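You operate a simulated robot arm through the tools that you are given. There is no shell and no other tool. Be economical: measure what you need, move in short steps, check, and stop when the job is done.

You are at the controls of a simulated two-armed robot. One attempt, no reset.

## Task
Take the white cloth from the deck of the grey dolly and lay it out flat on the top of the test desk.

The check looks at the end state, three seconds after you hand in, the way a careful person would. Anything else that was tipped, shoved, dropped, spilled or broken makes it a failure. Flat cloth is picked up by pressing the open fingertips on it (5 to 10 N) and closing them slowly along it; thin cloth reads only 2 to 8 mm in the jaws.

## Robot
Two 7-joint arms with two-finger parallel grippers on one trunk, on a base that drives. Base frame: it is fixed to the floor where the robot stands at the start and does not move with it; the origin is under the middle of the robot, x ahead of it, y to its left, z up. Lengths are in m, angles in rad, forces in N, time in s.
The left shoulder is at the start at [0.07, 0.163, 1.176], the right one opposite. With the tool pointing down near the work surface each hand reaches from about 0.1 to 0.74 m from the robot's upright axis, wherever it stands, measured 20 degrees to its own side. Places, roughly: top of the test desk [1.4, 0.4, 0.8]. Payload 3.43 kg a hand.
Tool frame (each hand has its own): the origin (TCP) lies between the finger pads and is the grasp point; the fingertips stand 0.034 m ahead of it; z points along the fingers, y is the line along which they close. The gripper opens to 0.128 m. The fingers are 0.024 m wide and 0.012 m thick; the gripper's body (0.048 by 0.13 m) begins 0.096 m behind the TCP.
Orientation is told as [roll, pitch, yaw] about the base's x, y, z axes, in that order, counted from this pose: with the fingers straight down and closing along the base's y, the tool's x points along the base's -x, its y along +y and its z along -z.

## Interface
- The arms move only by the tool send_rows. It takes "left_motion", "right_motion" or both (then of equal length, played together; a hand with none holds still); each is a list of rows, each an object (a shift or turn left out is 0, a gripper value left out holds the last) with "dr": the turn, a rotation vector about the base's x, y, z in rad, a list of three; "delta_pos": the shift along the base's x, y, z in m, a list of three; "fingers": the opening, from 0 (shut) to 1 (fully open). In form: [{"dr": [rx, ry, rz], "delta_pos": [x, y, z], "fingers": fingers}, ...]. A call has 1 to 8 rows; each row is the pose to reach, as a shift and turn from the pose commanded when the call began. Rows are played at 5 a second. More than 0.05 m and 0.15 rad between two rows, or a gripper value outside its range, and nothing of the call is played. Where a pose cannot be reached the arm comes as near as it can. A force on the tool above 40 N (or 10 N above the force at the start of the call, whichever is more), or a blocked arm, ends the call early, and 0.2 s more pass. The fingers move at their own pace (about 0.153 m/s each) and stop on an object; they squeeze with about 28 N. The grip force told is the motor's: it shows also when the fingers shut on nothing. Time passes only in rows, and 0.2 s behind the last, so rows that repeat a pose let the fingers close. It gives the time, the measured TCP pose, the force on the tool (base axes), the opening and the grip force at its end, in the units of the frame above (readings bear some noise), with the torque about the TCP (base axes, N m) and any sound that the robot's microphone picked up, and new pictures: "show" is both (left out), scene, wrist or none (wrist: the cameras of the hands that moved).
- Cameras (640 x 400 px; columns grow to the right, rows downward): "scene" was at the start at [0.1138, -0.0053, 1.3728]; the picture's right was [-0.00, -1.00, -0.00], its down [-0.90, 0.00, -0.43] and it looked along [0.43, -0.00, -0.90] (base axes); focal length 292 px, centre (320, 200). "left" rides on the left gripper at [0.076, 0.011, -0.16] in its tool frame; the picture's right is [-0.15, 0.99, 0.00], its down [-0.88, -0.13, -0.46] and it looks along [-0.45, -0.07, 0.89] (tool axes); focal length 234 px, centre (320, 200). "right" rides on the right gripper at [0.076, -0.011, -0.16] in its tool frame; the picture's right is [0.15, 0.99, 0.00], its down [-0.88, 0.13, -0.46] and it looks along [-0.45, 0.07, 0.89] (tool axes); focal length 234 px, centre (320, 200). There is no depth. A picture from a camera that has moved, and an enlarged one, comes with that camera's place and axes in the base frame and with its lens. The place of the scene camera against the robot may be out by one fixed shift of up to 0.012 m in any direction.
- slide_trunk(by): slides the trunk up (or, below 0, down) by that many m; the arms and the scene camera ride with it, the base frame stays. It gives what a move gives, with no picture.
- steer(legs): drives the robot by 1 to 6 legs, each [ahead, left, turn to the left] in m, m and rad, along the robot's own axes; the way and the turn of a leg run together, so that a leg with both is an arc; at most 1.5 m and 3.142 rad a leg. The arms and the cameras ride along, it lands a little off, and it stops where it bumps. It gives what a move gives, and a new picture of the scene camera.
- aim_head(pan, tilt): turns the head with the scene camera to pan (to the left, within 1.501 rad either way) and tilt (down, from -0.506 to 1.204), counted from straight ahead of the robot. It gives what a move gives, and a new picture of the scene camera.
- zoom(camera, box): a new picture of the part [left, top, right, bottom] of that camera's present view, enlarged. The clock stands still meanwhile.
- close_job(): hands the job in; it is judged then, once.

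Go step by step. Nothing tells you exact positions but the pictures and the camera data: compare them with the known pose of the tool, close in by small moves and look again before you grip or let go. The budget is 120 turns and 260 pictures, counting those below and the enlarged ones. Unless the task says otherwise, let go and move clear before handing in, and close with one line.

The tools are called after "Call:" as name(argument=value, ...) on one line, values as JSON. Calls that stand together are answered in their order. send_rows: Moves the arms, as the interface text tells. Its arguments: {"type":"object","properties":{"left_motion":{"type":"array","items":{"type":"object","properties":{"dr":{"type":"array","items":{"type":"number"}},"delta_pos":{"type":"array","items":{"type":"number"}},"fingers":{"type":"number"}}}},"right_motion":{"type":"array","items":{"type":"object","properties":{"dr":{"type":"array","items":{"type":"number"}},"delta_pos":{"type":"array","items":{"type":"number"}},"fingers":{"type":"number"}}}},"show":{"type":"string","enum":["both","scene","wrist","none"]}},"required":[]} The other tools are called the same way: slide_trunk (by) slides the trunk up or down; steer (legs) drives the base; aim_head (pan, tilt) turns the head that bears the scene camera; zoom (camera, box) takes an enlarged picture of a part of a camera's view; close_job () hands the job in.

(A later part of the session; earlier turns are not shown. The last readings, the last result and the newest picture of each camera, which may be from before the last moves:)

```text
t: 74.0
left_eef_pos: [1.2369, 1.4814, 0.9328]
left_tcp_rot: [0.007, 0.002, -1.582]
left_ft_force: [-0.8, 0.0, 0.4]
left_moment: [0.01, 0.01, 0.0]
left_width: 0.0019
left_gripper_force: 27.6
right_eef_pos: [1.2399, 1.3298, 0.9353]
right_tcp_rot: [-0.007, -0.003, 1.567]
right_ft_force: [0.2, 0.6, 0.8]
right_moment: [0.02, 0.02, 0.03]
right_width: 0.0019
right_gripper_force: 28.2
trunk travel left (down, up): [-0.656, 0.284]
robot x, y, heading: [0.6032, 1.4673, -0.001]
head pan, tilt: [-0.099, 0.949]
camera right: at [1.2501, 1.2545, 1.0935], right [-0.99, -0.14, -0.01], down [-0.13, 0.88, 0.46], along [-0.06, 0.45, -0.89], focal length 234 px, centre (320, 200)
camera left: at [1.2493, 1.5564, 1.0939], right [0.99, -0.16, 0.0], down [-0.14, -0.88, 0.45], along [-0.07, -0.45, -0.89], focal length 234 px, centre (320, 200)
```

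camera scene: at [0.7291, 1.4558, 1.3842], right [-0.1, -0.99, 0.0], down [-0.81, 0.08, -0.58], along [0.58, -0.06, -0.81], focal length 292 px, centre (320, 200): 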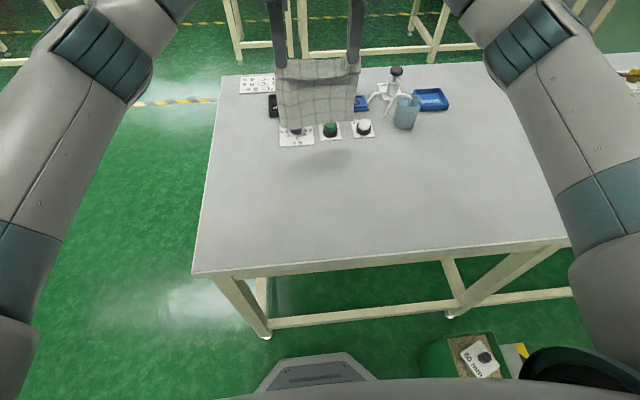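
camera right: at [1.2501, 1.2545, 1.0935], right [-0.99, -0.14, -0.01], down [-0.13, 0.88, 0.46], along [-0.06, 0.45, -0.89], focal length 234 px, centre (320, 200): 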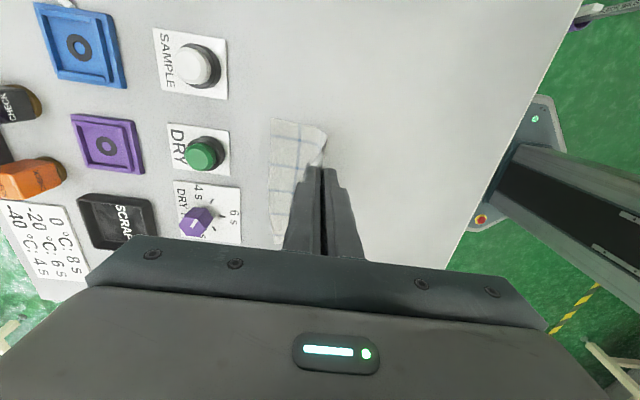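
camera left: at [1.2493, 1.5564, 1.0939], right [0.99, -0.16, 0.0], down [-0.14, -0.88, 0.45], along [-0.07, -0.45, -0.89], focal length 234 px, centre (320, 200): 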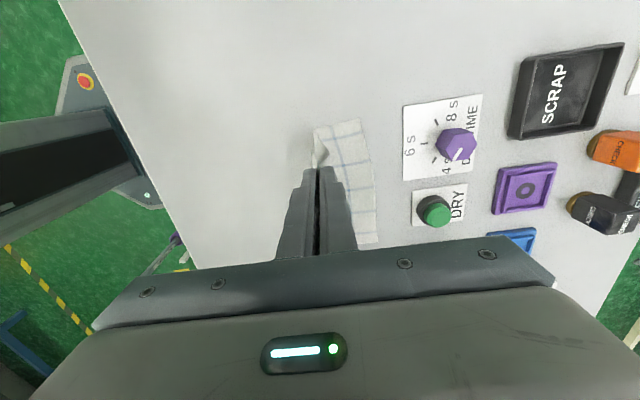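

The far hem is at x about 1.29, clear of the cards. I continue lowering and drawing back.

Call:
send_rows(left_motion=[{"delta_pos": [-0.018, 0, -0.016]}, {"delta_pos": [-0.036, 0, -0.032]}, {"delta_pos": [-0.054, 0, -0.046]}, {"delta_pos": [-0.072, 0, -0.058]}, {"delta_pos": [-0.09, 0, -0.068]}, {"delta_pos": [-0.108, 0, -0.076]}, {"delta_pos": [-0.12, 0, -0.08]}], right_motion=[{"delta_pos": [-0.018, 0, -0.016]}, {"delta_pos": [-0.036, 0, -0.032]}, {"delta_pos": [-0.054, 0, -0.046]}, {"delta_pos": [-0.072, 0, -0.058]}, {"delta_pos": [-0.09, 0, -0.068]}, {"delta_pos": [-0.108, 0, -0.076]}, {"delta_pos": [-0.12, 0, -0.08]}])

```text
t: 75.6
left_eef_pos: [1.1148, 1.4799, 0.8548]
left_tcp_rot: [0.005, 0.005, -1.581]
left_ft_force: [-0.2, 0.2, -0.8]
left_moment: [-0.02, 0.0, -0.01]
left_width: 0.0021
left_gripper_force: 28.4
right_eef_pos: [1.1188, 1.3296, 0.8551]
right_tcp_rot: [-0.005, -0.002, 1.566]
right_ft_force: [0.5, 0.0, -0.6]
right_moment: [0.01, -0.02, 0.03]
right_width: 0.0021
right_gripper_force: 28.2
trunk travel left (down, up): [-0.656, 0.284]
robot x, y, heading: [0.6034, 1.4679, -0.0]
head pan, tilt: [-0.099, 0.949]
camera scene: at [0.7283, 1.4557, 1.3843], right [-0.1, -0.99, 0.0], down [-0.81, 0.08, -0.58], along [0.58, -0.06, -0.81], focal length 292 px, centre (320, 200)
camera right: at [1.1286, 1.2539, 1.0142], right [-0.99, -0.14, -0.01], down [-0.13, 0.88, 0.46], along [-0.06, 0.45, -0.89], focal length 234 px, centre (320, 200)
camera left: at [1.1272, 1.556, 1.015], right [0.99, -0.16, 0.0], down [-0.14, -0.88, 0.45], along [-0.07, -0.45, -0.89], focal length 234 px, centre (320, 200)
```

scene: 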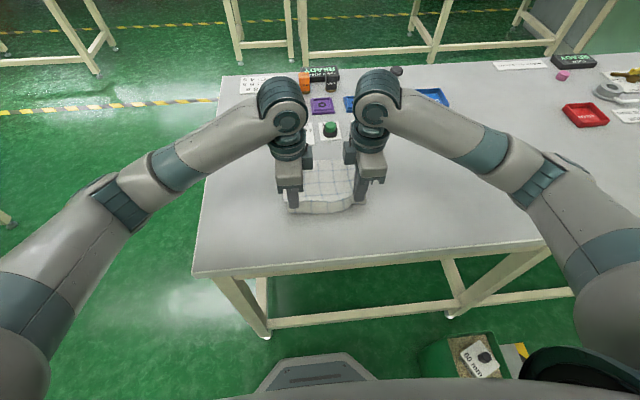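
right: 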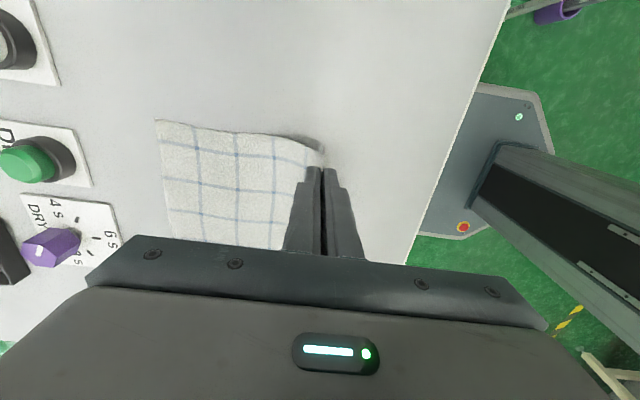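
left: 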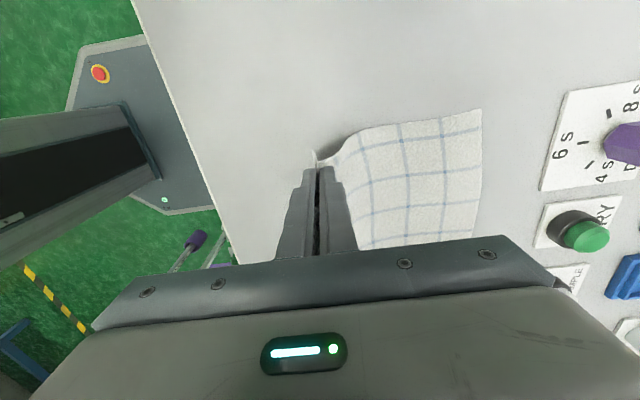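

It is nearly flat. I'll lower straight down to just touch the desk, without dragging, so the short near flap settles toward me.

Call:
send_rows(left_motion=[{"delta_pos": [0, 0, -0.005]}, {"delta_pos": [0, 0, -0.01]}, {"delta_pos": [0, 0, -0.014]}], right_motion=[{"delta_pos": [0, 0, -0.005]}, {"delta_pos": [0, 0, -0.01]}, {"delta_pos": [0, 0, -0.014]}], show="none")

Call:
zoom(camera="scene", box=[240, 130, 400, 230])

Call:
zoom(camera="left", box=[240, 100, 480, 250])

Call:
zoom(camera="right", box=[160, 100, 400, 250])

```text
t: 76.4
left_eef_pos: [1.1156, 1.4804, 0.8398]
left_tcp_rot: [0.003, 0.004, -1.581]
left_ft_force: [0.6, 0.3, 0.4]
left_moment: [0.01, -0.02, -0.02]
left_width: 0.0019
left_gripper_force: 27.9
right_eef_pos: [1.1173, 1.3296, 0.8416]
right_tcp_rot: [-0.006, -0.003, 1.565]
right_ft_force: [-0.1, -0.5, -0.2]
right_moment: [0.02, 0.0, 0.0]
right_width: 0.0023
right_gripper_force: 27.6
trunk travel left (down, up): [-0.656, 0.284]
robot x, y, heading: [0.6025, 1.467, -0.002]
head pan, tilt: [-0.099, 0.949]
```

```text
4.00 times, centred on (320, 180) of scene
camera zoom: at [0.7285, 1.4557, 1.3843], right [-0.1, -0.99, 0.0], down [-0.81, 0.08, -0.58], along [0.58, -0.06, -0.81], focal length 1169 px, centre (320, 280)
```

zoom: 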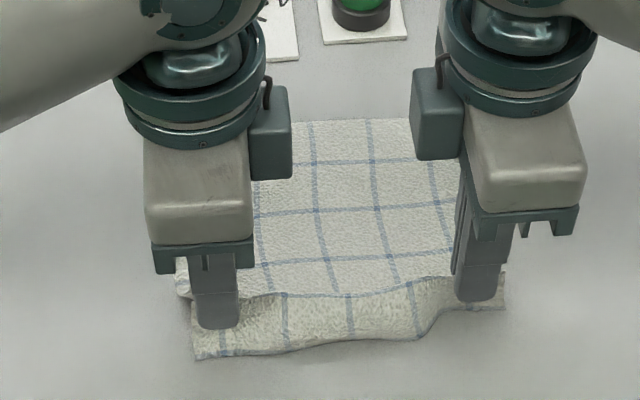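

```text
2.67 times, centred on (360, 175) of left
camera zoom: at [1.1276, 1.5564, 0.9996], right [0.99, -0.16, 0.0], down [-0.14, -0.88, 0.45], along [-0.07, -0.45, -0.89], focal length 624 px, centre (213, 267)
```

zoom: 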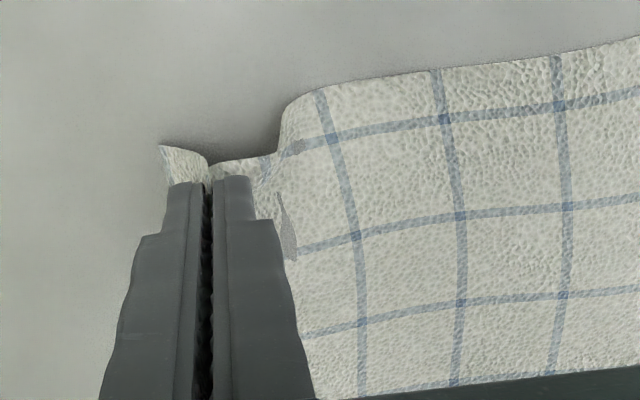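

```text
2.67 times, centred on (280, 175) of right
camera zoom: at [1.1281, 1.2533, 1.0001], right [-0.99, -0.14, -0.01], down [-0.13, 0.88, 0.46], along [-0.06, 0.45, -0.89], focal length 624 px, centre (427, 267)
```

zoom: 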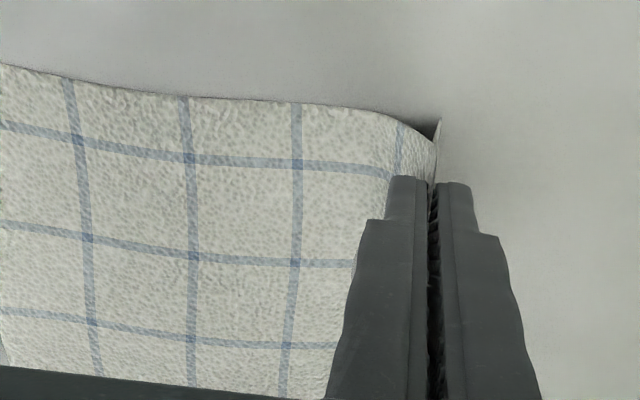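

The near flap points toward me as wanted. I'll lower the last few millimetres while spreading the hands slightly and easing back to tension the cloth.

Call:
send_rows(left_motion=[{"delta_pos": [-0.003, 0.001, -0.002]}, {"delta_pos": [-0.006, 0.002, -0.004]}, {"delta_pos": [-0.01, 0.003, -0.005]}, {"delta_pos": [-0.014, 0.003, -0.005]}], right_motion=[{"delta_pos": [-0.003, -0.001, -0.002]}, {"delta_pos": [-0.006, -0.002, -0.004]}, {"delta_pos": [-0.01, -0.003, -0.006]}, {"delta_pos": [-0.014, -0.003, -0.006]}], show="none")

Call:
zoom(camera="scene", box=[240, 130, 400, 230])

Call:
zoom(camera="left", box=[240, 100, 480, 250])

```text
t: 77.4
left_eef_pos: [1.1022, 1.4838, 0.8347]
left_tcp_rot: [0.004, 0.002, -1.579]
left_ft_force: [0.2, 1.0, 0.0]
left_moment: [-0.01, -0.01, -0.02]
left_width: 0.0021
left_gripper_force: 28.2
right_eef_pos: [1.1049, 1.3248, 0.8352]
right_tcp_rot: [-0.006, -0.002, 1.565]
right_ft_force: [0.5, -0.2, 0.2]
right_moment: [0.02, 0.01, 0.01]
right_width: 0.002
right_gripper_force: 27.9
trunk travel left (down, up): [-0.656, 0.284]
robot x, y, heading: [0.6052, 1.4662, 0.001]
head pan, tilt: [-0.099, 0.949]
```

```text
4.00 times, centred on (320, 180) of scene
camera zoom: at [0.7283, 1.4556, 1.3843], right [-0.1, -0.99, 0.0], down [-0.81, 0.08, -0.58], along [0.58, -0.06, -0.81], focal length 1169 px, centre (320, 280)
```

zoom: 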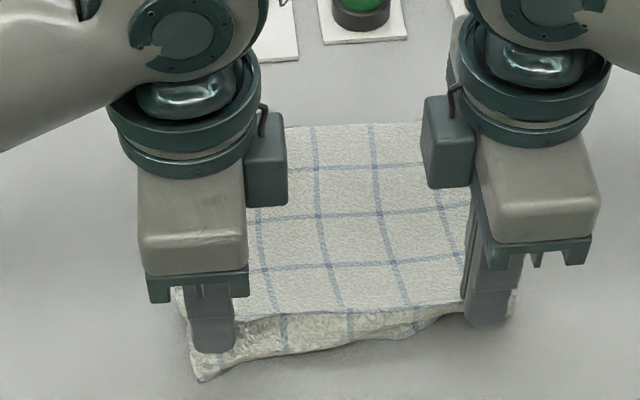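

```text
2.67 times, centred on (360, 175) of left
camera zoom: at [1.114, 1.5597, 0.9956], right [0.99, -0.16, 0.0], down [-0.14, -0.88, 0.45], along [-0.07, -0.45, -0.89], focal length 624 px, centre (213, 267)
```

zoom: 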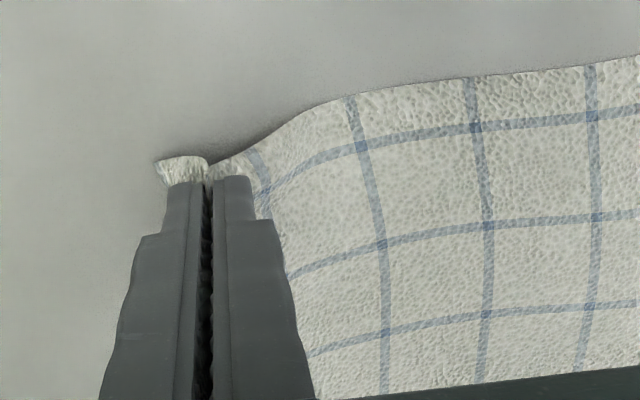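

The cloth is taut. I'll lower to light contact with the desk.

Call:
send_rows(left_motion=[{"delta_pos": [0, 0, -0.002]}, {"delta_pos": [0, 0, -0.004]}, {"delta_pos": [0, 0, -0.005]}], right_motion=[{"delta_pos": [0, 0, -0.002]}, {"delta_pos": [0, 0, -0.004]}, {"delta_pos": [0, 0, -0.005]}], show="none")

```text
t: 78.2
left_eef_pos: [1.1017, 1.4844, 0.8299]
left_tcp_rot: [0.004, 0.002, -1.582]
left_ft_force: [-0.4, -0.3, -0.6]
left_moment: [0.01, 0.0, -0.02]
left_width: 0.0018
left_gripper_force: 28.3
right_eef_pos: [1.1048, 1.3242, 0.8297]
right_tcp_rot: [-0.005, -0.002, 1.568]
right_ft_force: [-0.5, 0.1, -0.1]
right_moment: [0.04, 0.0, 0.0]
right_width: 0.002
right_gripper_force: 27.7
trunk travel left (down, up): [-0.656, 0.284]
robot x, y, heading: [0.6043, 1.4683, -0.004]
head pan, tilt: [-0.099, 0.949]
```

Call:
send_rows(left_motion=[{"delta_pos": [0, 0, -0.002]}, {"delta_pos": [0, 0, -0.004]}, {"delta_pos": [0, 0, -0.006]}], right_motion=[{"delta_pos": [0, 0, -0.002]}, {"delta_pos": [0, 0, -0.004]}, {"delta_pos": [0, 0, -0.006]}], show="none")

Call:
zoom(camera="scene", box=[240, 130, 400, 230])

Call:
zoom(camera="right", box=[160, 100, 400, 250])

```text
t: 79.0
left_eef_pos: [1.1016, 1.4836, 0.8229]
left_tcp_rot: [0.001, 0.004, -1.582]
left_ft_force: [-0.2, 0.0, 0.7]
left_moment: [0.01, 0.02, -0.01]
left_width: 0.0021
left_gripper_force: 27.8
right_eef_pos: [1.1052, 1.3261, 0.8225]
right_tcp_rot: [-0.003, -0.001, 1.568]
right_ft_force: [-1.1, 0.6, 0.2]
right_moment: [0.05, 0.01, 0.02]
right_width: 0.0018
right_gripper_force: 28.1
trunk travel left (down, up): [-0.656, 0.284]
robot x, y, heading: [0.6077, 1.4714, -0.004]
head pan, tilt: [-0.099, 0.949]
```

```text
4.00 times, centred on (320, 180) of scene
camera zoom: at [0.7285, 1.4556, 1.3843], right [-0.1, -0.99, 0.0], down [-0.81, 0.08, -0.58], along [0.58, -0.06, -0.81], focal length 1169 px, centre (320, 280)
```

zoom: 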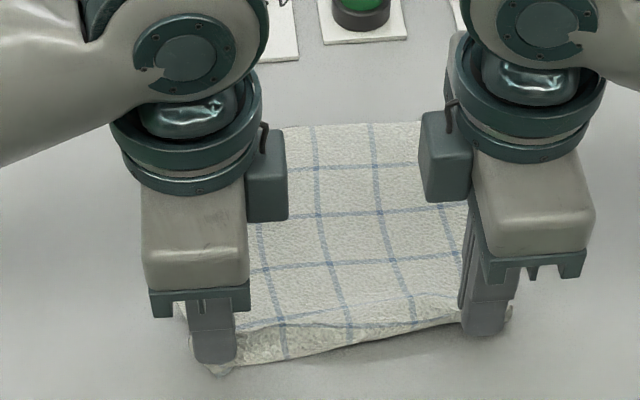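

```text
2.67 times, centred on (280, 175) of right
camera zoom: at [1.1149, 1.2495, 0.9829], right [-0.99, -0.14, -0.01], down [-0.13, 0.88, 0.46], along [-0.06, 0.45, -0.89], focal length 624 px, centre (427, 267)
```

zoom: 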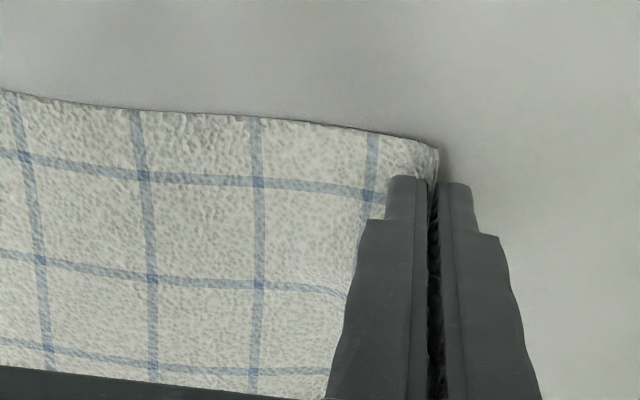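

Drawing back tucked the near flap under at the right. I'll raise about 5 cm so the flap hangs free, then come down with a slight forward motion so it trails toward me.

Call:
send_rows(left_motion=[{"delta_pos": [0.0, 0, 0.02]}, {"delta_pos": [-0.005, 0, 0.04]}, {"delta_pos": [-0.012, 0, 0.055]}, {"delta_pos": [-0.012, 0, 0.055]}, {"delta_pos": [-0.012, 0, 0.045]}, {"delta_pos": [-0.006, 0, 0.034]}, {"delta_pos": [0.002, 0, 0.024]}, {"delta_pos": [0.008, 0, 0.016]}], right_motion=[{"delta_pos": [0.0, 0, 0.02]}, {"delta_pos": [-0.005, 0, 0.04]}, {"delta_pos": [-0.012, 0, 0.055]}, {"delta_pos": [-0.012, 0, 0.055]}, {"delta_pos": [-0.012, 0, 0.045]}, {"delta_pos": [-0.006, 0, 0.034]}, {"delta_pos": [0.002, 0, 0.024]}, {"delta_pos": [0.008, 0, 0.016]}], show="none")

Call:
zoom(camera="scene", box=[240, 130, 400, 230])

Call:
zoom(camera="right", box=[160, 100, 400, 250])

Call:
zoom(camera="left", box=[240, 100, 480, 250])

```text
t: 80.8
left_eef_pos: [1.1099, 1.4845, 0.8416]
left_tcp_rot: [0.005, 0.004, -1.582]
left_ft_force: [0.4, 0.5, -1.0]
left_moment: [0.0, -0.04, 0.0]
left_width: 0.0019
left_gripper_force: 28.0
right_eef_pos: [1.1129, 1.3248, 0.8399]
right_tcp_rot: [-0.005, -0.001, 1.568]
right_ft_force: [0.1, -0.2, 0.3]
right_moment: [-0.03, -0.02, -0.03]
right_width: 0.0021
right_gripper_force: 27.8
trunk travel left (down, up): [-0.656, 0.284]
robot x, y, heading: [0.6052, 1.4727, -0.006]
head pan, tilt: [-0.099, 0.949]
```

```text
4.00 times, centred on (320, 180) of scene
camera zoom: at [0.7288, 1.4557, 1.3843], right [-0.1, -0.99, 0.0], down [-0.81, 0.08, -0.58], along [0.58, -0.06, -0.81], focal length 1169 px, centre (320, 280)
```

zoom: 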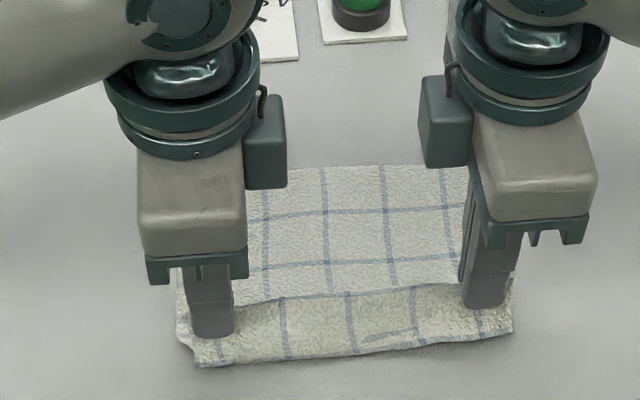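

```text
2.67 times, centred on (280, 175) of right
camera zoom: at [1.1231, 1.2496, 0.9996], right [-0.99, -0.14, -0.01], down [-0.13, 0.88, 0.46], along [-0.06, 0.45, -0.89], focal length 624 px, centre (427, 267)
```

zoom: 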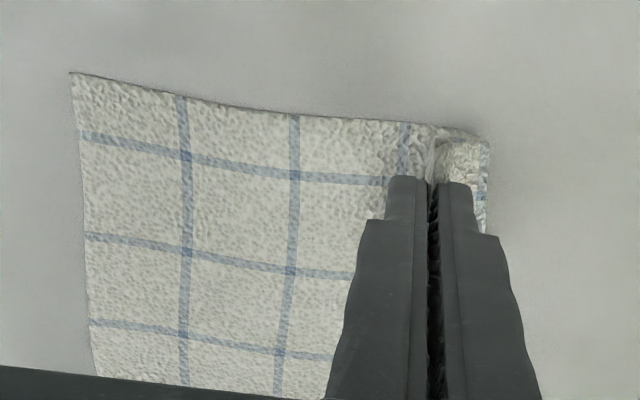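

```text
2.67 times, centred on (360, 175) of left
camera zoom: at [1.1211, 1.5593, 1.0005], right [0.99, -0.16, 0.0], down [-0.14, -0.88, 0.45], along [-0.07, -0.45, -0.89], focal length 624 px, centre (213, 267)
```

zoom: 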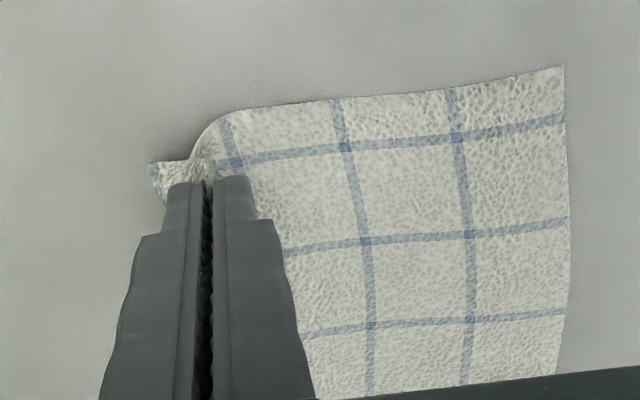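

Both flaps now point toward me. I'll lower straight down until the fingertips press lightly, so I can open them under pressure and flatten the fold.

Call:
send_rows(left_motion=[{"delta_pos": [0.001, 0, -0.005]}, {"delta_pos": [0.002, 0, -0.01]}, {"delta_pos": [0.003, 0, -0.014]}, {"delta_pos": [0.004, 0, -0.018]}, {"delta_pos": [0.004, 0, -0.02]}], right_motion=[{"delta_pos": [0.001, 0, -0.005]}, {"delta_pos": [0.002, 0, -0.01]}, {"delta_pos": [0.003, 0, -0.014]}, {"delta_pos": [0.004, 0, -0.018]}, {"delta_pos": [0.004, 0, -0.02]}], show="none")

```text
t: 82.0
left_eef_pos: [1.1148, 1.485, 0.819]
left_tcp_rot: [0.003, 0.003, -1.581]
left_ft_force: [0.5, 0.6, 0.9]
left_moment: [0.0, -0.02, 0.04]
left_width: 0.002
left_gripper_force: 27.9
right_eef_pos: [1.1173, 1.3252, 0.82]
right_tcp_rot: [-0.006, -0.003, 1.568]
right_ft_force: [0.4, -0.5, 1.1]
right_moment: [0.01, -0.02, -0.03]
right_width: 0.002
right_gripper_force: 28.3
trunk travel left (down, up): [-0.656, 0.284]
robot x, y, heading: [0.6051, 1.4704, -0.004]
head pan, tilt: [-0.099, 0.949]
```

Call:
send_rows(left_motion=[{"delta_pos": [0, 0, -0.002]}, {"delta_pos": [0, 0, -0.004]}, {"delta_pos": [0, 0, -0.006]}, {"delta_pos": [0, 0, -0.008]}], right_motion=[{"delta_pos": [0, 0, -0.002]}, {"delta_pos": [0, 0, -0.004]}, {"delta_pos": [0, 0, -0.006]}, {"delta_pos": [0, 0, -0.008]}], show="wrist")

```text
t: 83.0
left_eef_pos: [1.1127, 1.484, 0.8162]
left_tcp_rot: [0.008, 0.002, -1.582]
left_ft_force: [2.0, 3.6, 29.1]
left_moment: [0.11, -0.01, 0.05]
left_width: 0.0019
left_gripper_force: 28.4
right_eef_pos: [1.1159, 1.3264, 0.8156]
right_tcp_rot: [-0.012, -0.002, 1.566]
right_ft_force: [4.6, -3.4, 24.3]
right_moment: [-0.18, 0.1, 0.03]
right_width: 0.0018
right_gripper_force: 28.7
trunk travel left (down, up): [-0.656, 0.284]
robot x, y, heading: [0.6001, 1.4658, -0.006]
head pan, tilt: [-0.099, 0.949]
camera right: at [1.1245, 1.2505, 0.9752], right [-0.99, -0.14, -0.01], down [-0.13, 0.88, 0.46], along [-0.05, 0.45, -0.89], focal length 234 px, centre (320, 200)
camera left: at [1.1234, 1.5602, 0.9763], right [0.99, -0.16, 0.01], down [-0.14, -0.88, 0.45], along [-0.06, -0.45, -0.89], focal length 234 px, centre (320, 200)
```

right: 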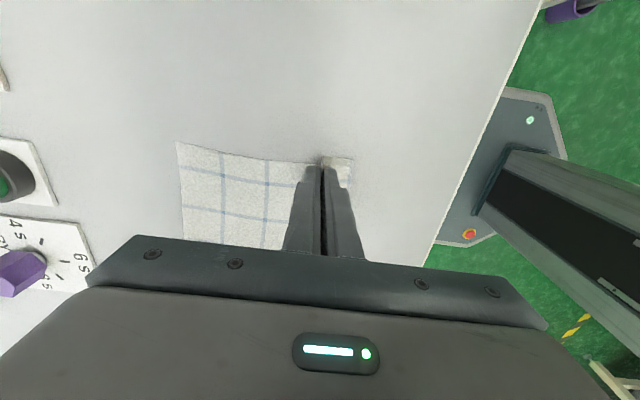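
left: 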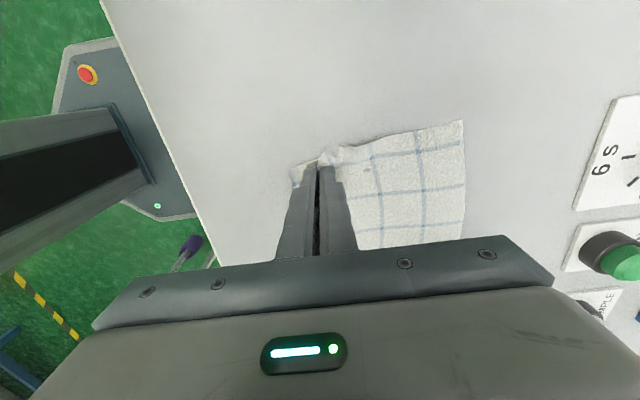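

Contact is at TCP z about 0.816. I'll ease off to about 10–12 N and open slowly so the fingertips spread the fold flat.

Call:
send_rows(left_motion=[{"delta_pos": [0, 0, 0.004]}, {"delta_pos": [0, 0, 0.004], "fingers": 0.04}, {"delta_pos": [0, 0, 0.004], "fingers": 0.09}, {"delta_pos": [0, 0, 0.004], "fingers": 0.14}, {"delta_pos": [0, 0, 0.004], "fingers": 0.19}, {"delta_pos": [0, 0, 0.004], "fingers": 0.24}, {"delta_pos": [0, 0, 0.004], "fingers": 0.29}, {"delta_pos": [0, 0, 0.004], "fingers": 0.34}], right_motion=[{"delta_pos": [0, 0, 0.003]}, {"delta_pos": [0, 0, 0.003], "fingers": 0.04}, {"delta_pos": [0, 0, 0.003], "fingers": 0.09}, {"delta_pos": [0, 0, 0.003], "fingers": 0.14}, {"delta_pos": [0, 0, 0.003], "fingers": 0.19}, {"delta_pos": [0, 0, 0.003], "fingers": 0.24}, {"delta_pos": [0, 0, 0.003], "fingers": 0.29}, {"delta_pos": [0, 0, 0.003], "fingers": 0.34}], show="both")

```text
t: 84.8
left_eef_pos: [1.1111, 1.4833, 0.8156]
left_tcp_rot: [0.004, 0.003, -1.583]
left_ft_force: [1.1, -0.5, 8.4]
left_moment: [0.01, 0.12, 0.04]
left_width: 0.0426
left_gripper_force: 0.0
right_eef_pos: [1.1149, 1.3264, 0.8176]
right_tcp_rot: [-0.009, -0.001, 1.567]
right_ft_force: [5.6, 0.3, 28.0]
right_moment: [-0.06, 0.55, 0.03]
right_width: 0.04
right_gripper_force: 0.1
trunk travel left (down, up): [-0.656, 0.284]
robot x, y, heading: [0.6054, 1.4662, 0.002]
head pan, tilt: [-0.099, 0.949]
camera scene: at [0.7263, 1.4563, 1.3846], right [-0.1, -0.99, 0.0], down [-0.81, 0.08, -0.58], along [0.58, -0.06, -0.81], focal length 292 px, centre (320, 200)
camera right: at [1.1251, 1.25, 0.9753], right [-0.99, -0.14, -0.01], down [-0.13, 0.88, 0.46], along [-0.06, 0.45, -0.89], focal length 234 px, centre (320, 200)
camera left: at [1.1234, 1.5593, 0.9765], right [0.99, -0.16, 0.01], down [-0.14, -0.88, 0.45], along [-0.07, -0.45, -0.89], focal length 234 px, centre (320, 200)
```

scene: 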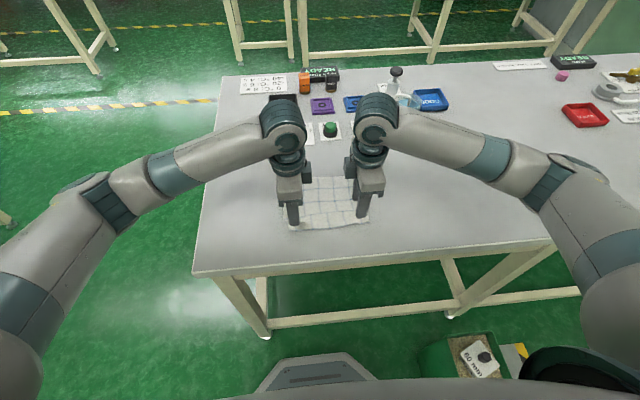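
right: 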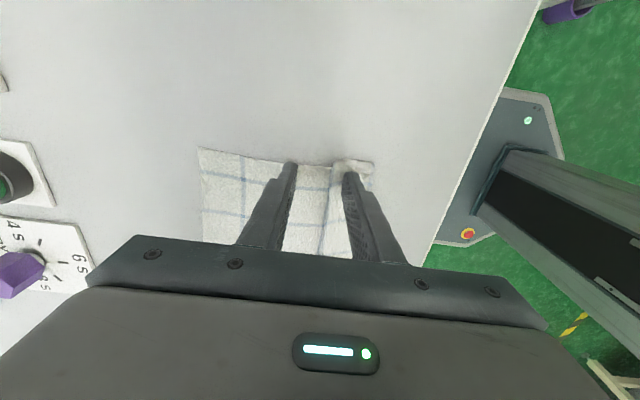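
left: 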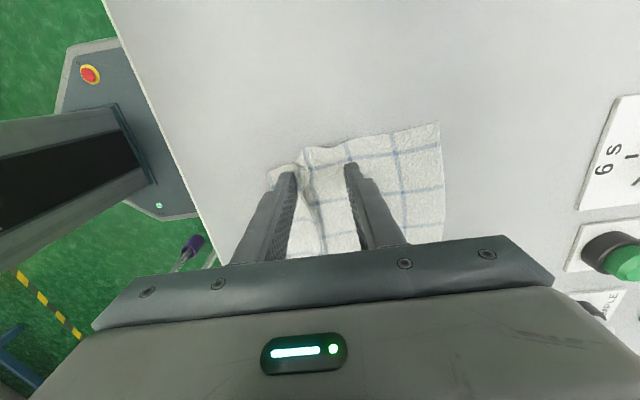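

The fold has opened out. I'll lift both hands straight up and look at the cloth.

Call:
send_rows(left_motion=[{"delta_pos": [0, 0, 0.01]}, {"delta_pos": [0, 0, 0.03]}, {"delta_pos": [0, 0, 0.06]}, {"delta_pos": [0, 0.03, 0.1]}, {"delta_pos": [0, 0.06, 0.13]}, {"delta_pos": [-0.02, 0.09, 0.15]}], right_motion=[{"delta_pos": [0, 0, 0.01]}, {"delta_pos": [0, 0, 0.03]}, {"delta_pos": [0, 0, 0.06]}, {"delta_pos": [0, -0.03, 0.1]}, {"delta_pos": [0, -0.06, 0.13]}, {"delta_pos": [-0.02, -0.09, 0.15]}], show="both")

Call:
zoom(camera="scene", box=[220, 140, 420, 265])

```text
t: 86.2
left_eef_pos: [1.0891, 1.572, 0.9658]
left_tcp_rot: [0.006, 0.004, -1.584]
left_ft_force: [-1.3, 0.9, 0.8]
left_moment: [0.0, -0.03, -0.02]
left_width: 0.0436
left_gripper_force: 0.0
right_eef_pos: [1.0933, 1.2314, 0.9633]
right_tcp_rot: [-0.007, -0.001, 1.566]
right_ft_force: [-0.3, -0.6, -0.7]
right_moment: [0.01, -0.04, 0.02]
right_width: 0.0432
right_gripper_force: 0.1
trunk travel left (down, up): [-0.656, 0.284]
robot x, y, heading: [0.6056, 1.4671, -0.004]
head pan, tilt: [-0.099, 0.949]
camera scene: at [0.7255, 1.4555, 1.3845], right [-0.1, -0.99, 0.0], down [-0.81, 0.08, -0.58], along [0.58, -0.06, -0.81], focal length 292 px, centre (320, 200)
camera right: at [1.1035, 1.1558, 1.1221], right [-0.99, -0.14, -0.01], down [-0.13, 0.88, 0.46], along [-0.06, 0.45, -0.89], focal length 234 px, centre (320, 200)
camera left: at [1.1008, 1.6476, 1.127], right [0.99, -0.16, 0.01], down [-0.14, -0.88, 0.45], along [-0.07, -0.45, -0.89], focal length 234 px, centre (320, 200)
```

scene: 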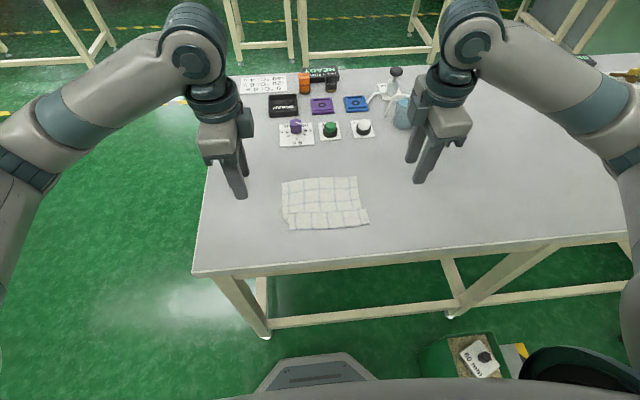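
right: 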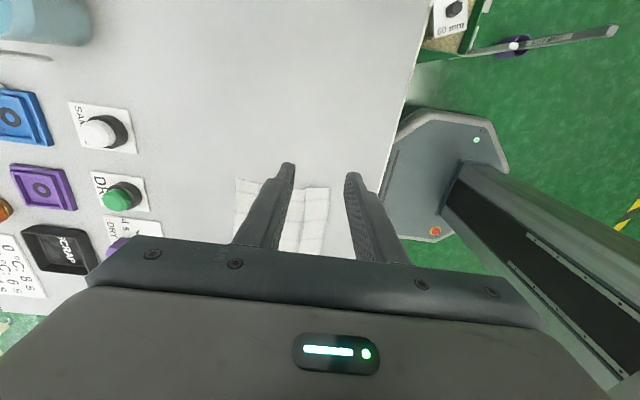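
left: 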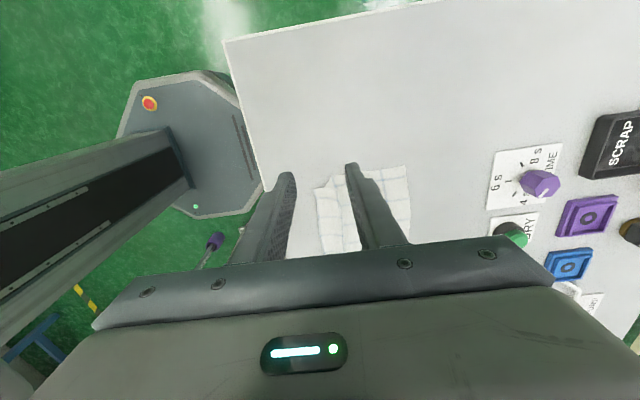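

```text
3.20 times, centred on (320, 202) of scene
camera zoom: at [0.7255, 1.4555, 1.3845], right [-0.1, -0.99, 0.0], down [-0.81, 0.08, -0.58], along [0.58, -0.06, -0.81], focal length 935 px, centre (320, 192)
```

zoom: 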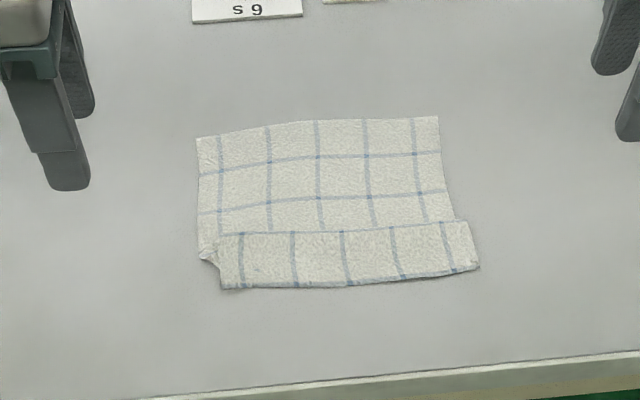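

The far part is flat, but the near band is pleated over it: the visible length is 0.16 m of about 0.235 m, and the near hem is at x about 1.066. I'll press closed fingertips just inside the two far corners and draw the far hem forward about 7 cm, which should pull the pleat open.

Call:
send_rows(left_motion=[{"delta_pos": [0.03, -0.02, 0], "fingers": 0}, {"delta_pos": [0.06, -0.045, 0]}, {"delta_pos": [0.09, -0.07, 0]}, {"delta_pos": [0.116, -0.087, 0]}, {"delta_pos": [0.116, -0.087, -0.04]}, {"delta_pos": [0.116, -0.087, -0.08]}, {"delta_pos": [0.116, -0.087, -0.115]}, {"delta_pos": [0.116, -0.087, -0.135]}], right_motion=[{"delta_pos": [0.03, 0.025, 0], "fingers": 0}, {"delta_pos": [0.06, 0.05, 0]}, {"delta_pos": [0.09, 0.075, 0]}, {"delta_pos": [0.114, 0.098, 0]}, {"delta_pos": [0.114, 0.098, -0.04]}, {"delta_pos": [0.114, 0.098, -0.08]}, {"delta_pos": [0.114, 0.098, -0.115]}, {"delta_pos": [0.114, 0.098, -0.133]}], show="both")

```text
t: 88.0
left_eef_pos: [1.2078, 1.4884, 0.8326]
left_tcp_rot: [0.003, 0.004, -1.582]
left_ft_force: [0.3, -1.0, -0.5]
left_moment: [0.02, -0.04, 0.0]
left_width: 0.0002
left_gripper_force: 27.6
right_eef_pos: [1.212, 1.3346, 0.8299]
right_tcp_rot: [-0.004, -0.001, 1.568]
right_ft_force: [0.4, 0.0, -0.2]
right_moment: [0.01, -0.02, 0.0]
right_width: 0.0002
right_gripper_force: 27.5
trunk travel left (down, up): [-0.656, 0.284]
robot x, y, heading: [0.6035, 1.4681, -0.004]
head pan, tilt: [-0.099, 0.949]
camera scene: at [0.729, 1.4555, 1.3843], right [-0.1, -0.99, 0.0], down [-0.81, 0.08, -0.58], along [0.58, -0.06, -0.81], focal length 292 px, centre (320, 200)
camera right: at [1.2217, 1.2587, 0.9892], right [-0.99, -0.14, -0.01], down [-0.13, 0.88, 0.46], along [-0.06, 0.45, -0.89], focal length 234 px, centre (320, 200)
camera left: at [1.2211, 1.5652, 0.9931], right [0.99, -0.16, 0.0], down [-0.14, -0.88, 0.45], along [-0.07, -0.45, -0.89], focal length 234 px, centre (320, 200)
```

scene: 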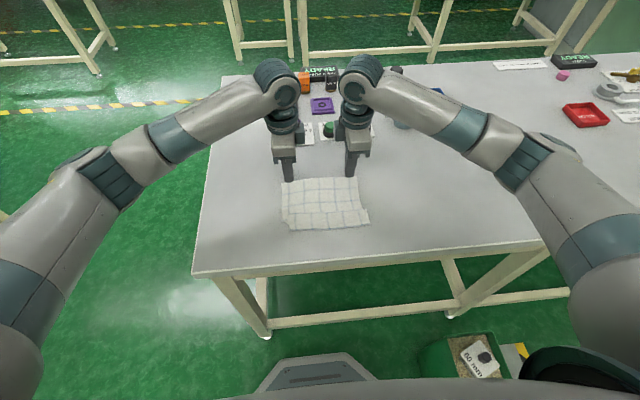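
right: 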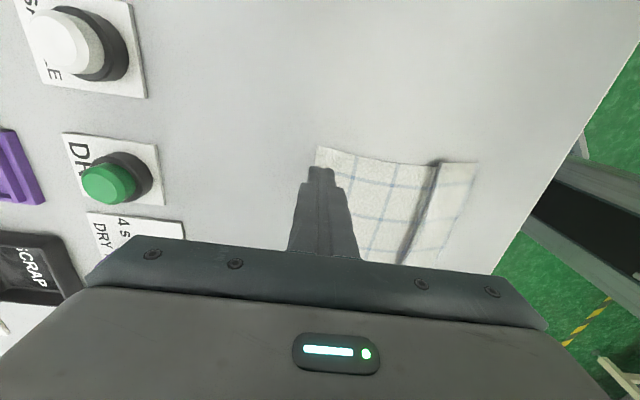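
left: 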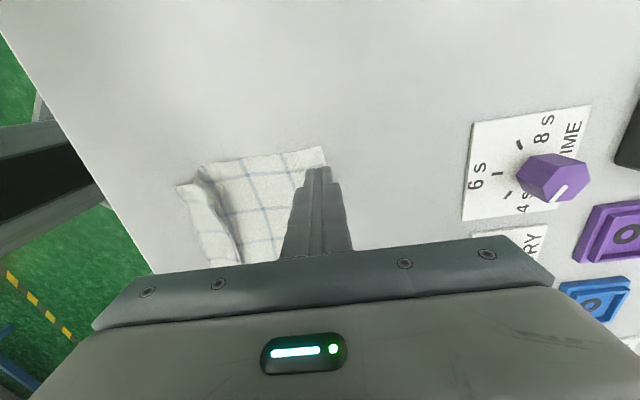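

The pleat is a small standing ridge. I'll shift back 14 mm so the tips are fully on the cloth, press lightly, and draw forward.

Call:
send_rows(left_motion=[{"delta_pos": [-0.014, 0, 0]}, {"delta_pos": [-0.014, 0, -0.01]}, {"delta_pos": [-0.014, 0, -0.016]}, {"delta_pos": [-0.014, 0, -0.019]}], right_motion=[{"delta_pos": [-0.014, 0, 0]}, {"delta_pos": [-0.014, 0, -0.009]}, {"delta_pos": [-0.014, 0, -0.014]}, {"delta_pos": [-0.014, 0, -0.017]}], show="none")

```text
t: 89.0
left_eef_pos: [1.1966, 1.4872, 0.8146]
left_tcp_rot: [0.006, 0.004, -1.581]
left_ft_force: [-0.9, 3.3, 18.1]
left_moment: [0.22, 0.1, 0.02]
left_width: 0.0001
left_gripper_force: 28.0
right_eef_pos: [1.1971, 1.334, 0.8155]
right_tcp_rot: [-0.007, -0.003, 1.568]
right_ft_force: [-0.5, -0.3, 0.8]
right_moment: [0.04, 0.01, -0.01]
right_width: 0.0
right_gripper_force: 28.4
trunk travel left (down, up): [-0.656, 0.284]
robot x, y, heading: [0.6025, 1.4697, -0.004]
head pan, tilt: [-0.099, 0.949]
```

Call:
send_rows(left_motion=[{"delta_pos": [0, 0, 0.0015]}, {"delta_pos": [0.012, 0, 0.0015]}, {"delta_pos": [0.024, 0, 0.0015]}, {"delta_pos": [0.036, 0, 0.0015]}, {"delta_pos": [0.048, 0, 0.0015]}, {"delta_pos": [0.06, 0, 0.0015]}, {"delta_pos": [0.07, 0, 0.0015]}], right_motion=[{"delta_pos": [0, 0, -0.003]}, {"delta_pos": [0.012, 0, -0.003]}, {"delta_pos": [0.024, 0, -0.003]}, {"delta_pos": [0.036, 0, -0.003]}, {"delta_pos": [0.048, 0, -0.003]}, {"delta_pos": [0.06, 0, -0.003]}, {"delta_pos": [0.07, 0, -0.003]}], show="both")

```text
t: 90.6
left_eef_pos: [1.2625, 1.4864, 0.8152]
left_tcp_rot: [0.008, 0.005, -1.582]
left_ft_force: [-1.7, 1.7, 11.4]
left_moment: [0.06, 0.13, 0.0]
left_width: 0.0
left_gripper_force: 28.0
right_eef_pos: [1.2654, 1.3351, 0.8149]
right_tcp_rot: [-0.009, -0.002, 1.567]
right_ft_force: [-5.8, 0.0, 23.3]
right_moment: [-0.17, 0.28, 0.01]
right_width: 0.0001
right_gripper_force: 28.0
trunk travel left (down, up): [-0.656, 0.284]
robot x, y, heading: [0.6027, 1.4716, -0.003]
head pan, tilt: [-0.099, 0.949]
camera scene: at [0.7236, 1.4562, 1.3848], right [-0.1, -0.99, 0.0], down [-0.81, 0.08, -0.59], along [0.58, -0.06, -0.81], focal length 292 px, centre (320, 200)
camera right: at [1.2751, 1.2593, 0.9743], right [-0.99, -0.14, -0.01], down [-0.13, 0.88, 0.46], along [-0.06, 0.45, -0.89], focal length 234 px, centre (320, 200)
camera left: at [1.2742, 1.5631, 0.9756], right [0.99, -0.16, 0.01], down [-0.14, -0.88, 0.45], along [-0.06, -0.45, -0.89], focal length 234 px, centre (320, 200)
```

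scene: 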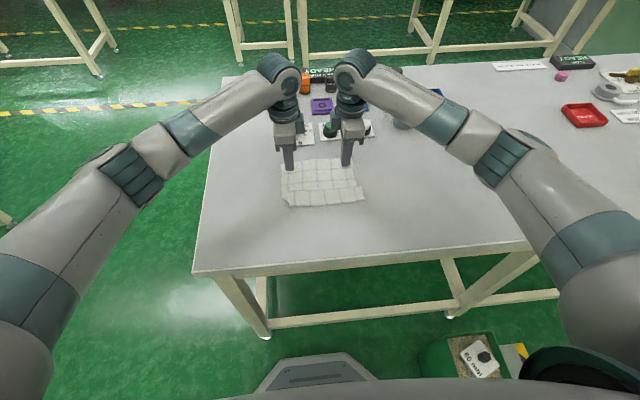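
right: 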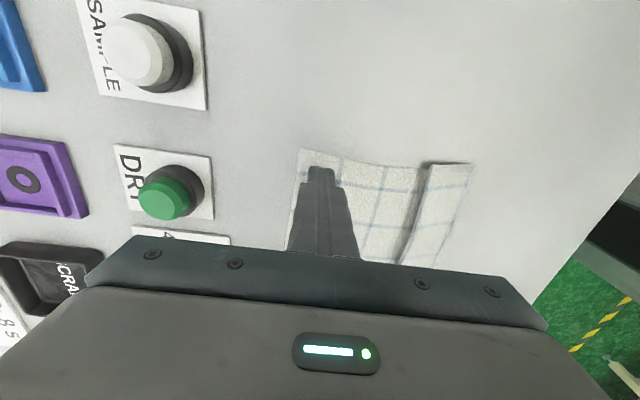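
left: 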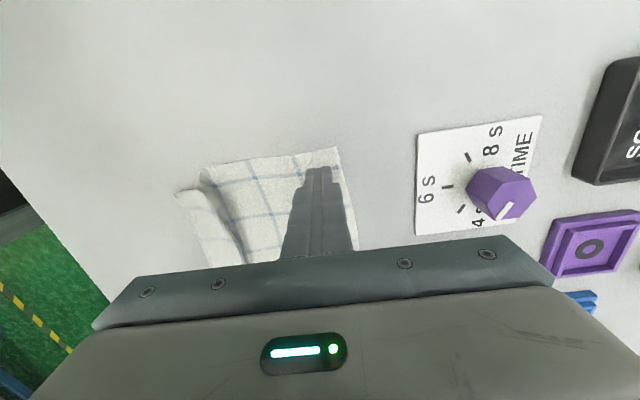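

The whole cloth slid forward about 6 cm, with the near hem now at x about 1.137 and the ridge still there. Next I'll press on the near strip with both hands and pull back to flatten the ridge.

Call:
send_rows(left_motion=[{"delta_pos": [0, 0, 0.02]}, {"delta_pos": [0, 0, 0.06]}, {"delta_pos": [-0.04, 0, 0.06]}, {"delta_pos": [-0.08, 0, 0.06]}, {"delta_pos": [-0.116, -0.007, 0.06]}, {"delta_pos": [-0.116, -0.007, 0.035]}, {"delta_pos": [-0.116, -0.007, 0.015]}], right_motion=[{"delta_pos": [0, 0, 0.02]}, {"delta_pos": [0, 0, 0.06]}, {"delta_pos": [-0.04, 0, 0.06]}, {"delta_pos": [-0.08, 0, 0.06]}, {"delta_pos": [-0.114, -0.008, 0.06]}, {"delta_pos": [-0.114, -0.008, 0.035]}, {"delta_pos": [-0.114, -0.008, 0.015]}], show="wrist")

Call:
zoom(camera="scene", box=[240, 130, 400, 230])

```text
t: 92.2
left_eef_pos: [1.1492, 1.4821, 0.8296]
left_tcp_rot: [0.004, 0.004, -1.582]
left_ft_force: [0.6, 0.1, -0.2]
left_moment: [-0.01, -0.03, 0.02]
left_width: 0.0
left_gripper_force: 28.2
right_eef_pos: [1.1519, 1.3249, 0.8252]
right_tcp_rot: [-0.004, -0.003, 1.567]
right_ft_force: [0.0, 0.5, 0.5]
right_moment: [0.04, 0.02, 0.0]
right_width: 0.0001
right_gripper_force: 28.2
trunk travel left (down, up): [-0.656, 0.284]
robot x, y, heading: [0.6013, 1.4679, -0.011]
head pan, tilt: [-0.099, 0.949]
camera right: at [1.1615, 1.2485, 0.9855], right [-0.99, -0.14, -0.01], down [-0.13, 0.88, 0.46], along [-0.06, 0.45, -0.89], focal length 234 px, centre (320, 200)
camera left: at [1.1612, 1.5578, 0.9897], right [0.99, -0.16, 0.0], down [-0.14, -0.88, 0.45], along [-0.07, -0.45, -0.89], focal length 234 px, centre (320, 200)
```

right: 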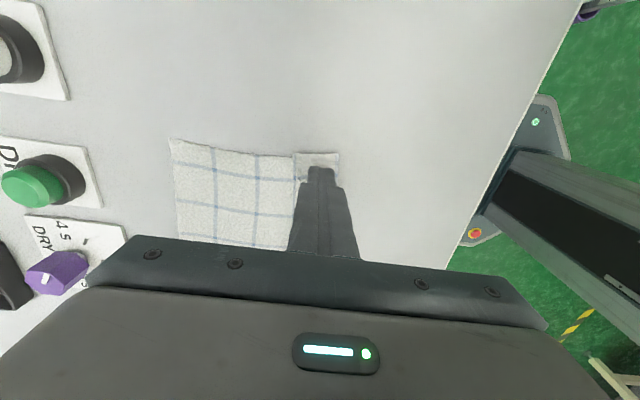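
left: 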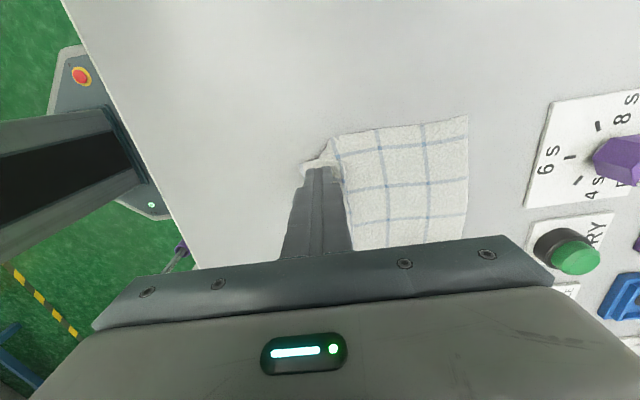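

```text
4.00 times, centred on (320, 180) of scene
camera zoom: at [0.7281, 1.4554, 1.3844], right [-0.1, -0.99, 0.0], down [-0.81, 0.08, -0.58], along [0.58, -0.06, -0.81], focal length 1169 px, centre (320, 280)
```

zoom: 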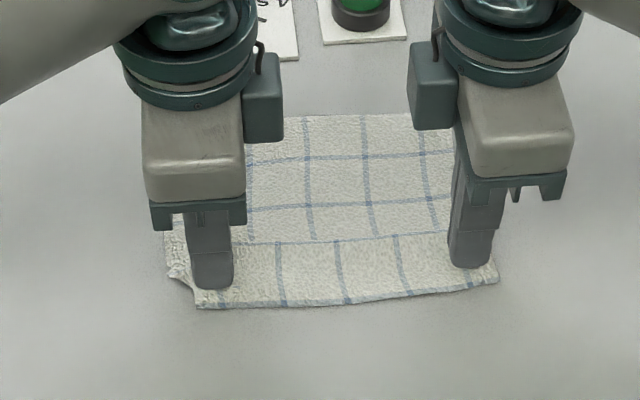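

The tips are over the near band. I'll press lightly and pull back 4 cm.

Call:
send_rows(left_motion=[{"delta_pos": [0, 0, -0.008]}, {"delta_pos": [0, 0, -0.014]}, {"delta_pos": [0, 0, -0.0165]}, {"delta_pos": [-0.01, 0, -0.0165]}, {"delta_pos": [-0.02, 0, -0.0165]}, {"delta_pos": [-0.03, 0, -0.0165]}, {"delta_pos": [-0.04, 0, -0.0165]}], right_motion=[{"delta_pos": [0, 0, -0.006]}, {"delta_pos": [0, 0, -0.01]}, {"delta_pos": [0, 0, -0.0125]}, {"delta_pos": [-0.01, 0, -0.0125]}, {"delta_pos": [-0.02, 0, -0.0125]}, {"delta_pos": [-0.03, 0, -0.0125]}, {"delta_pos": [-0.04, 0, -0.0125]}], show="wrist")

Call:
zoom(camera="scene", box=[240, 130, 400, 230])

```text
t: 93.5
left_eef_pos: [1.1307, 1.4783, 0.816]
left_tcp_rot: [0.012, 0.0, -1.581]
left_ft_force: [-2.6, 1.1, 14.6]
left_moment: [0.06, 0.04, 0.01]
left_width: 0.0
left_gripper_force: 27.9
right_eef_pos: [1.1323, 1.3254, 0.8163]
right_tcp_rot: [-0.01, -0.003, 1.566]
right_ft_force: [-3.4, -0.1, 9.2]
right_moment: [-0.1, 0.06, -0.04]
right_width: 0.0
right_gripper_force: 28.4
trunk travel left (down, up): [-0.656, 0.284]
robot x, y, heading: [0.6044, 1.4704, -0.004]
head pan, tilt: [-0.099, 0.949]
stopped in row 6 (left hand): the force on the tool passed its limit at 42 N (the readings are from after the stop); the commanded pose is now the measured one
camera right: at [1.142, 1.2485, 0.9752], right [-0.99, -0.14, -0.01], down [-0.13, 0.88, 0.46], along [-0.06, 0.45, -0.89], focal length 234 px, centre (320, 200)
camera left: at [1.1417, 1.5555, 0.9763], right [0.99, -0.16, 0.01], down [-0.15, -0.88, 0.45], along [-0.06, -0.45, -0.89], focal length 234 px, centre (320, 200)
```

right: 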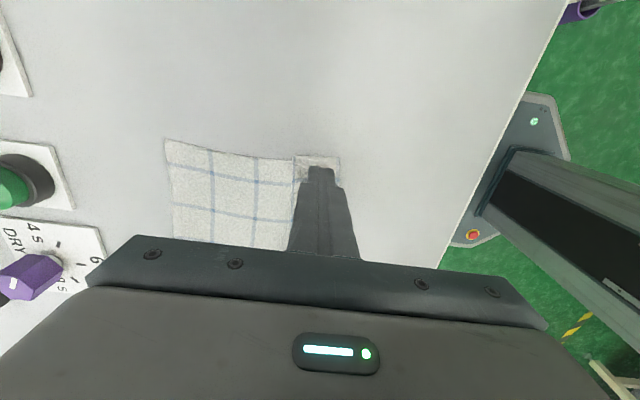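
left: 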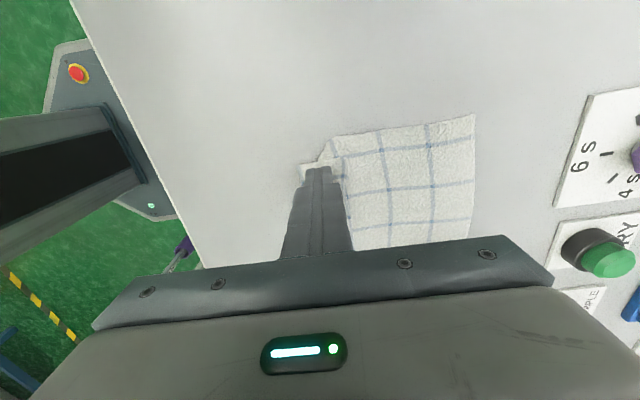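

```text
4.00 times, centred on (320, 180) of scene
camera zoom: at [0.7262, 1.456, 1.3843], right [-0.1, -0.99, 0.0], down [-0.81, 0.08, -0.58], along [0.58, -0.06, -0.81], focal length 1169 px, centre (320, 280)
```

zoom: 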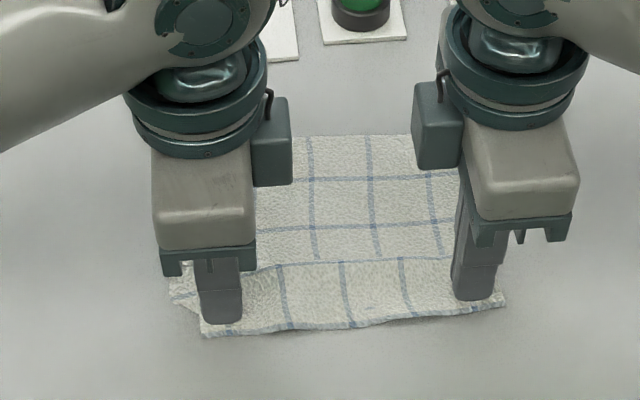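

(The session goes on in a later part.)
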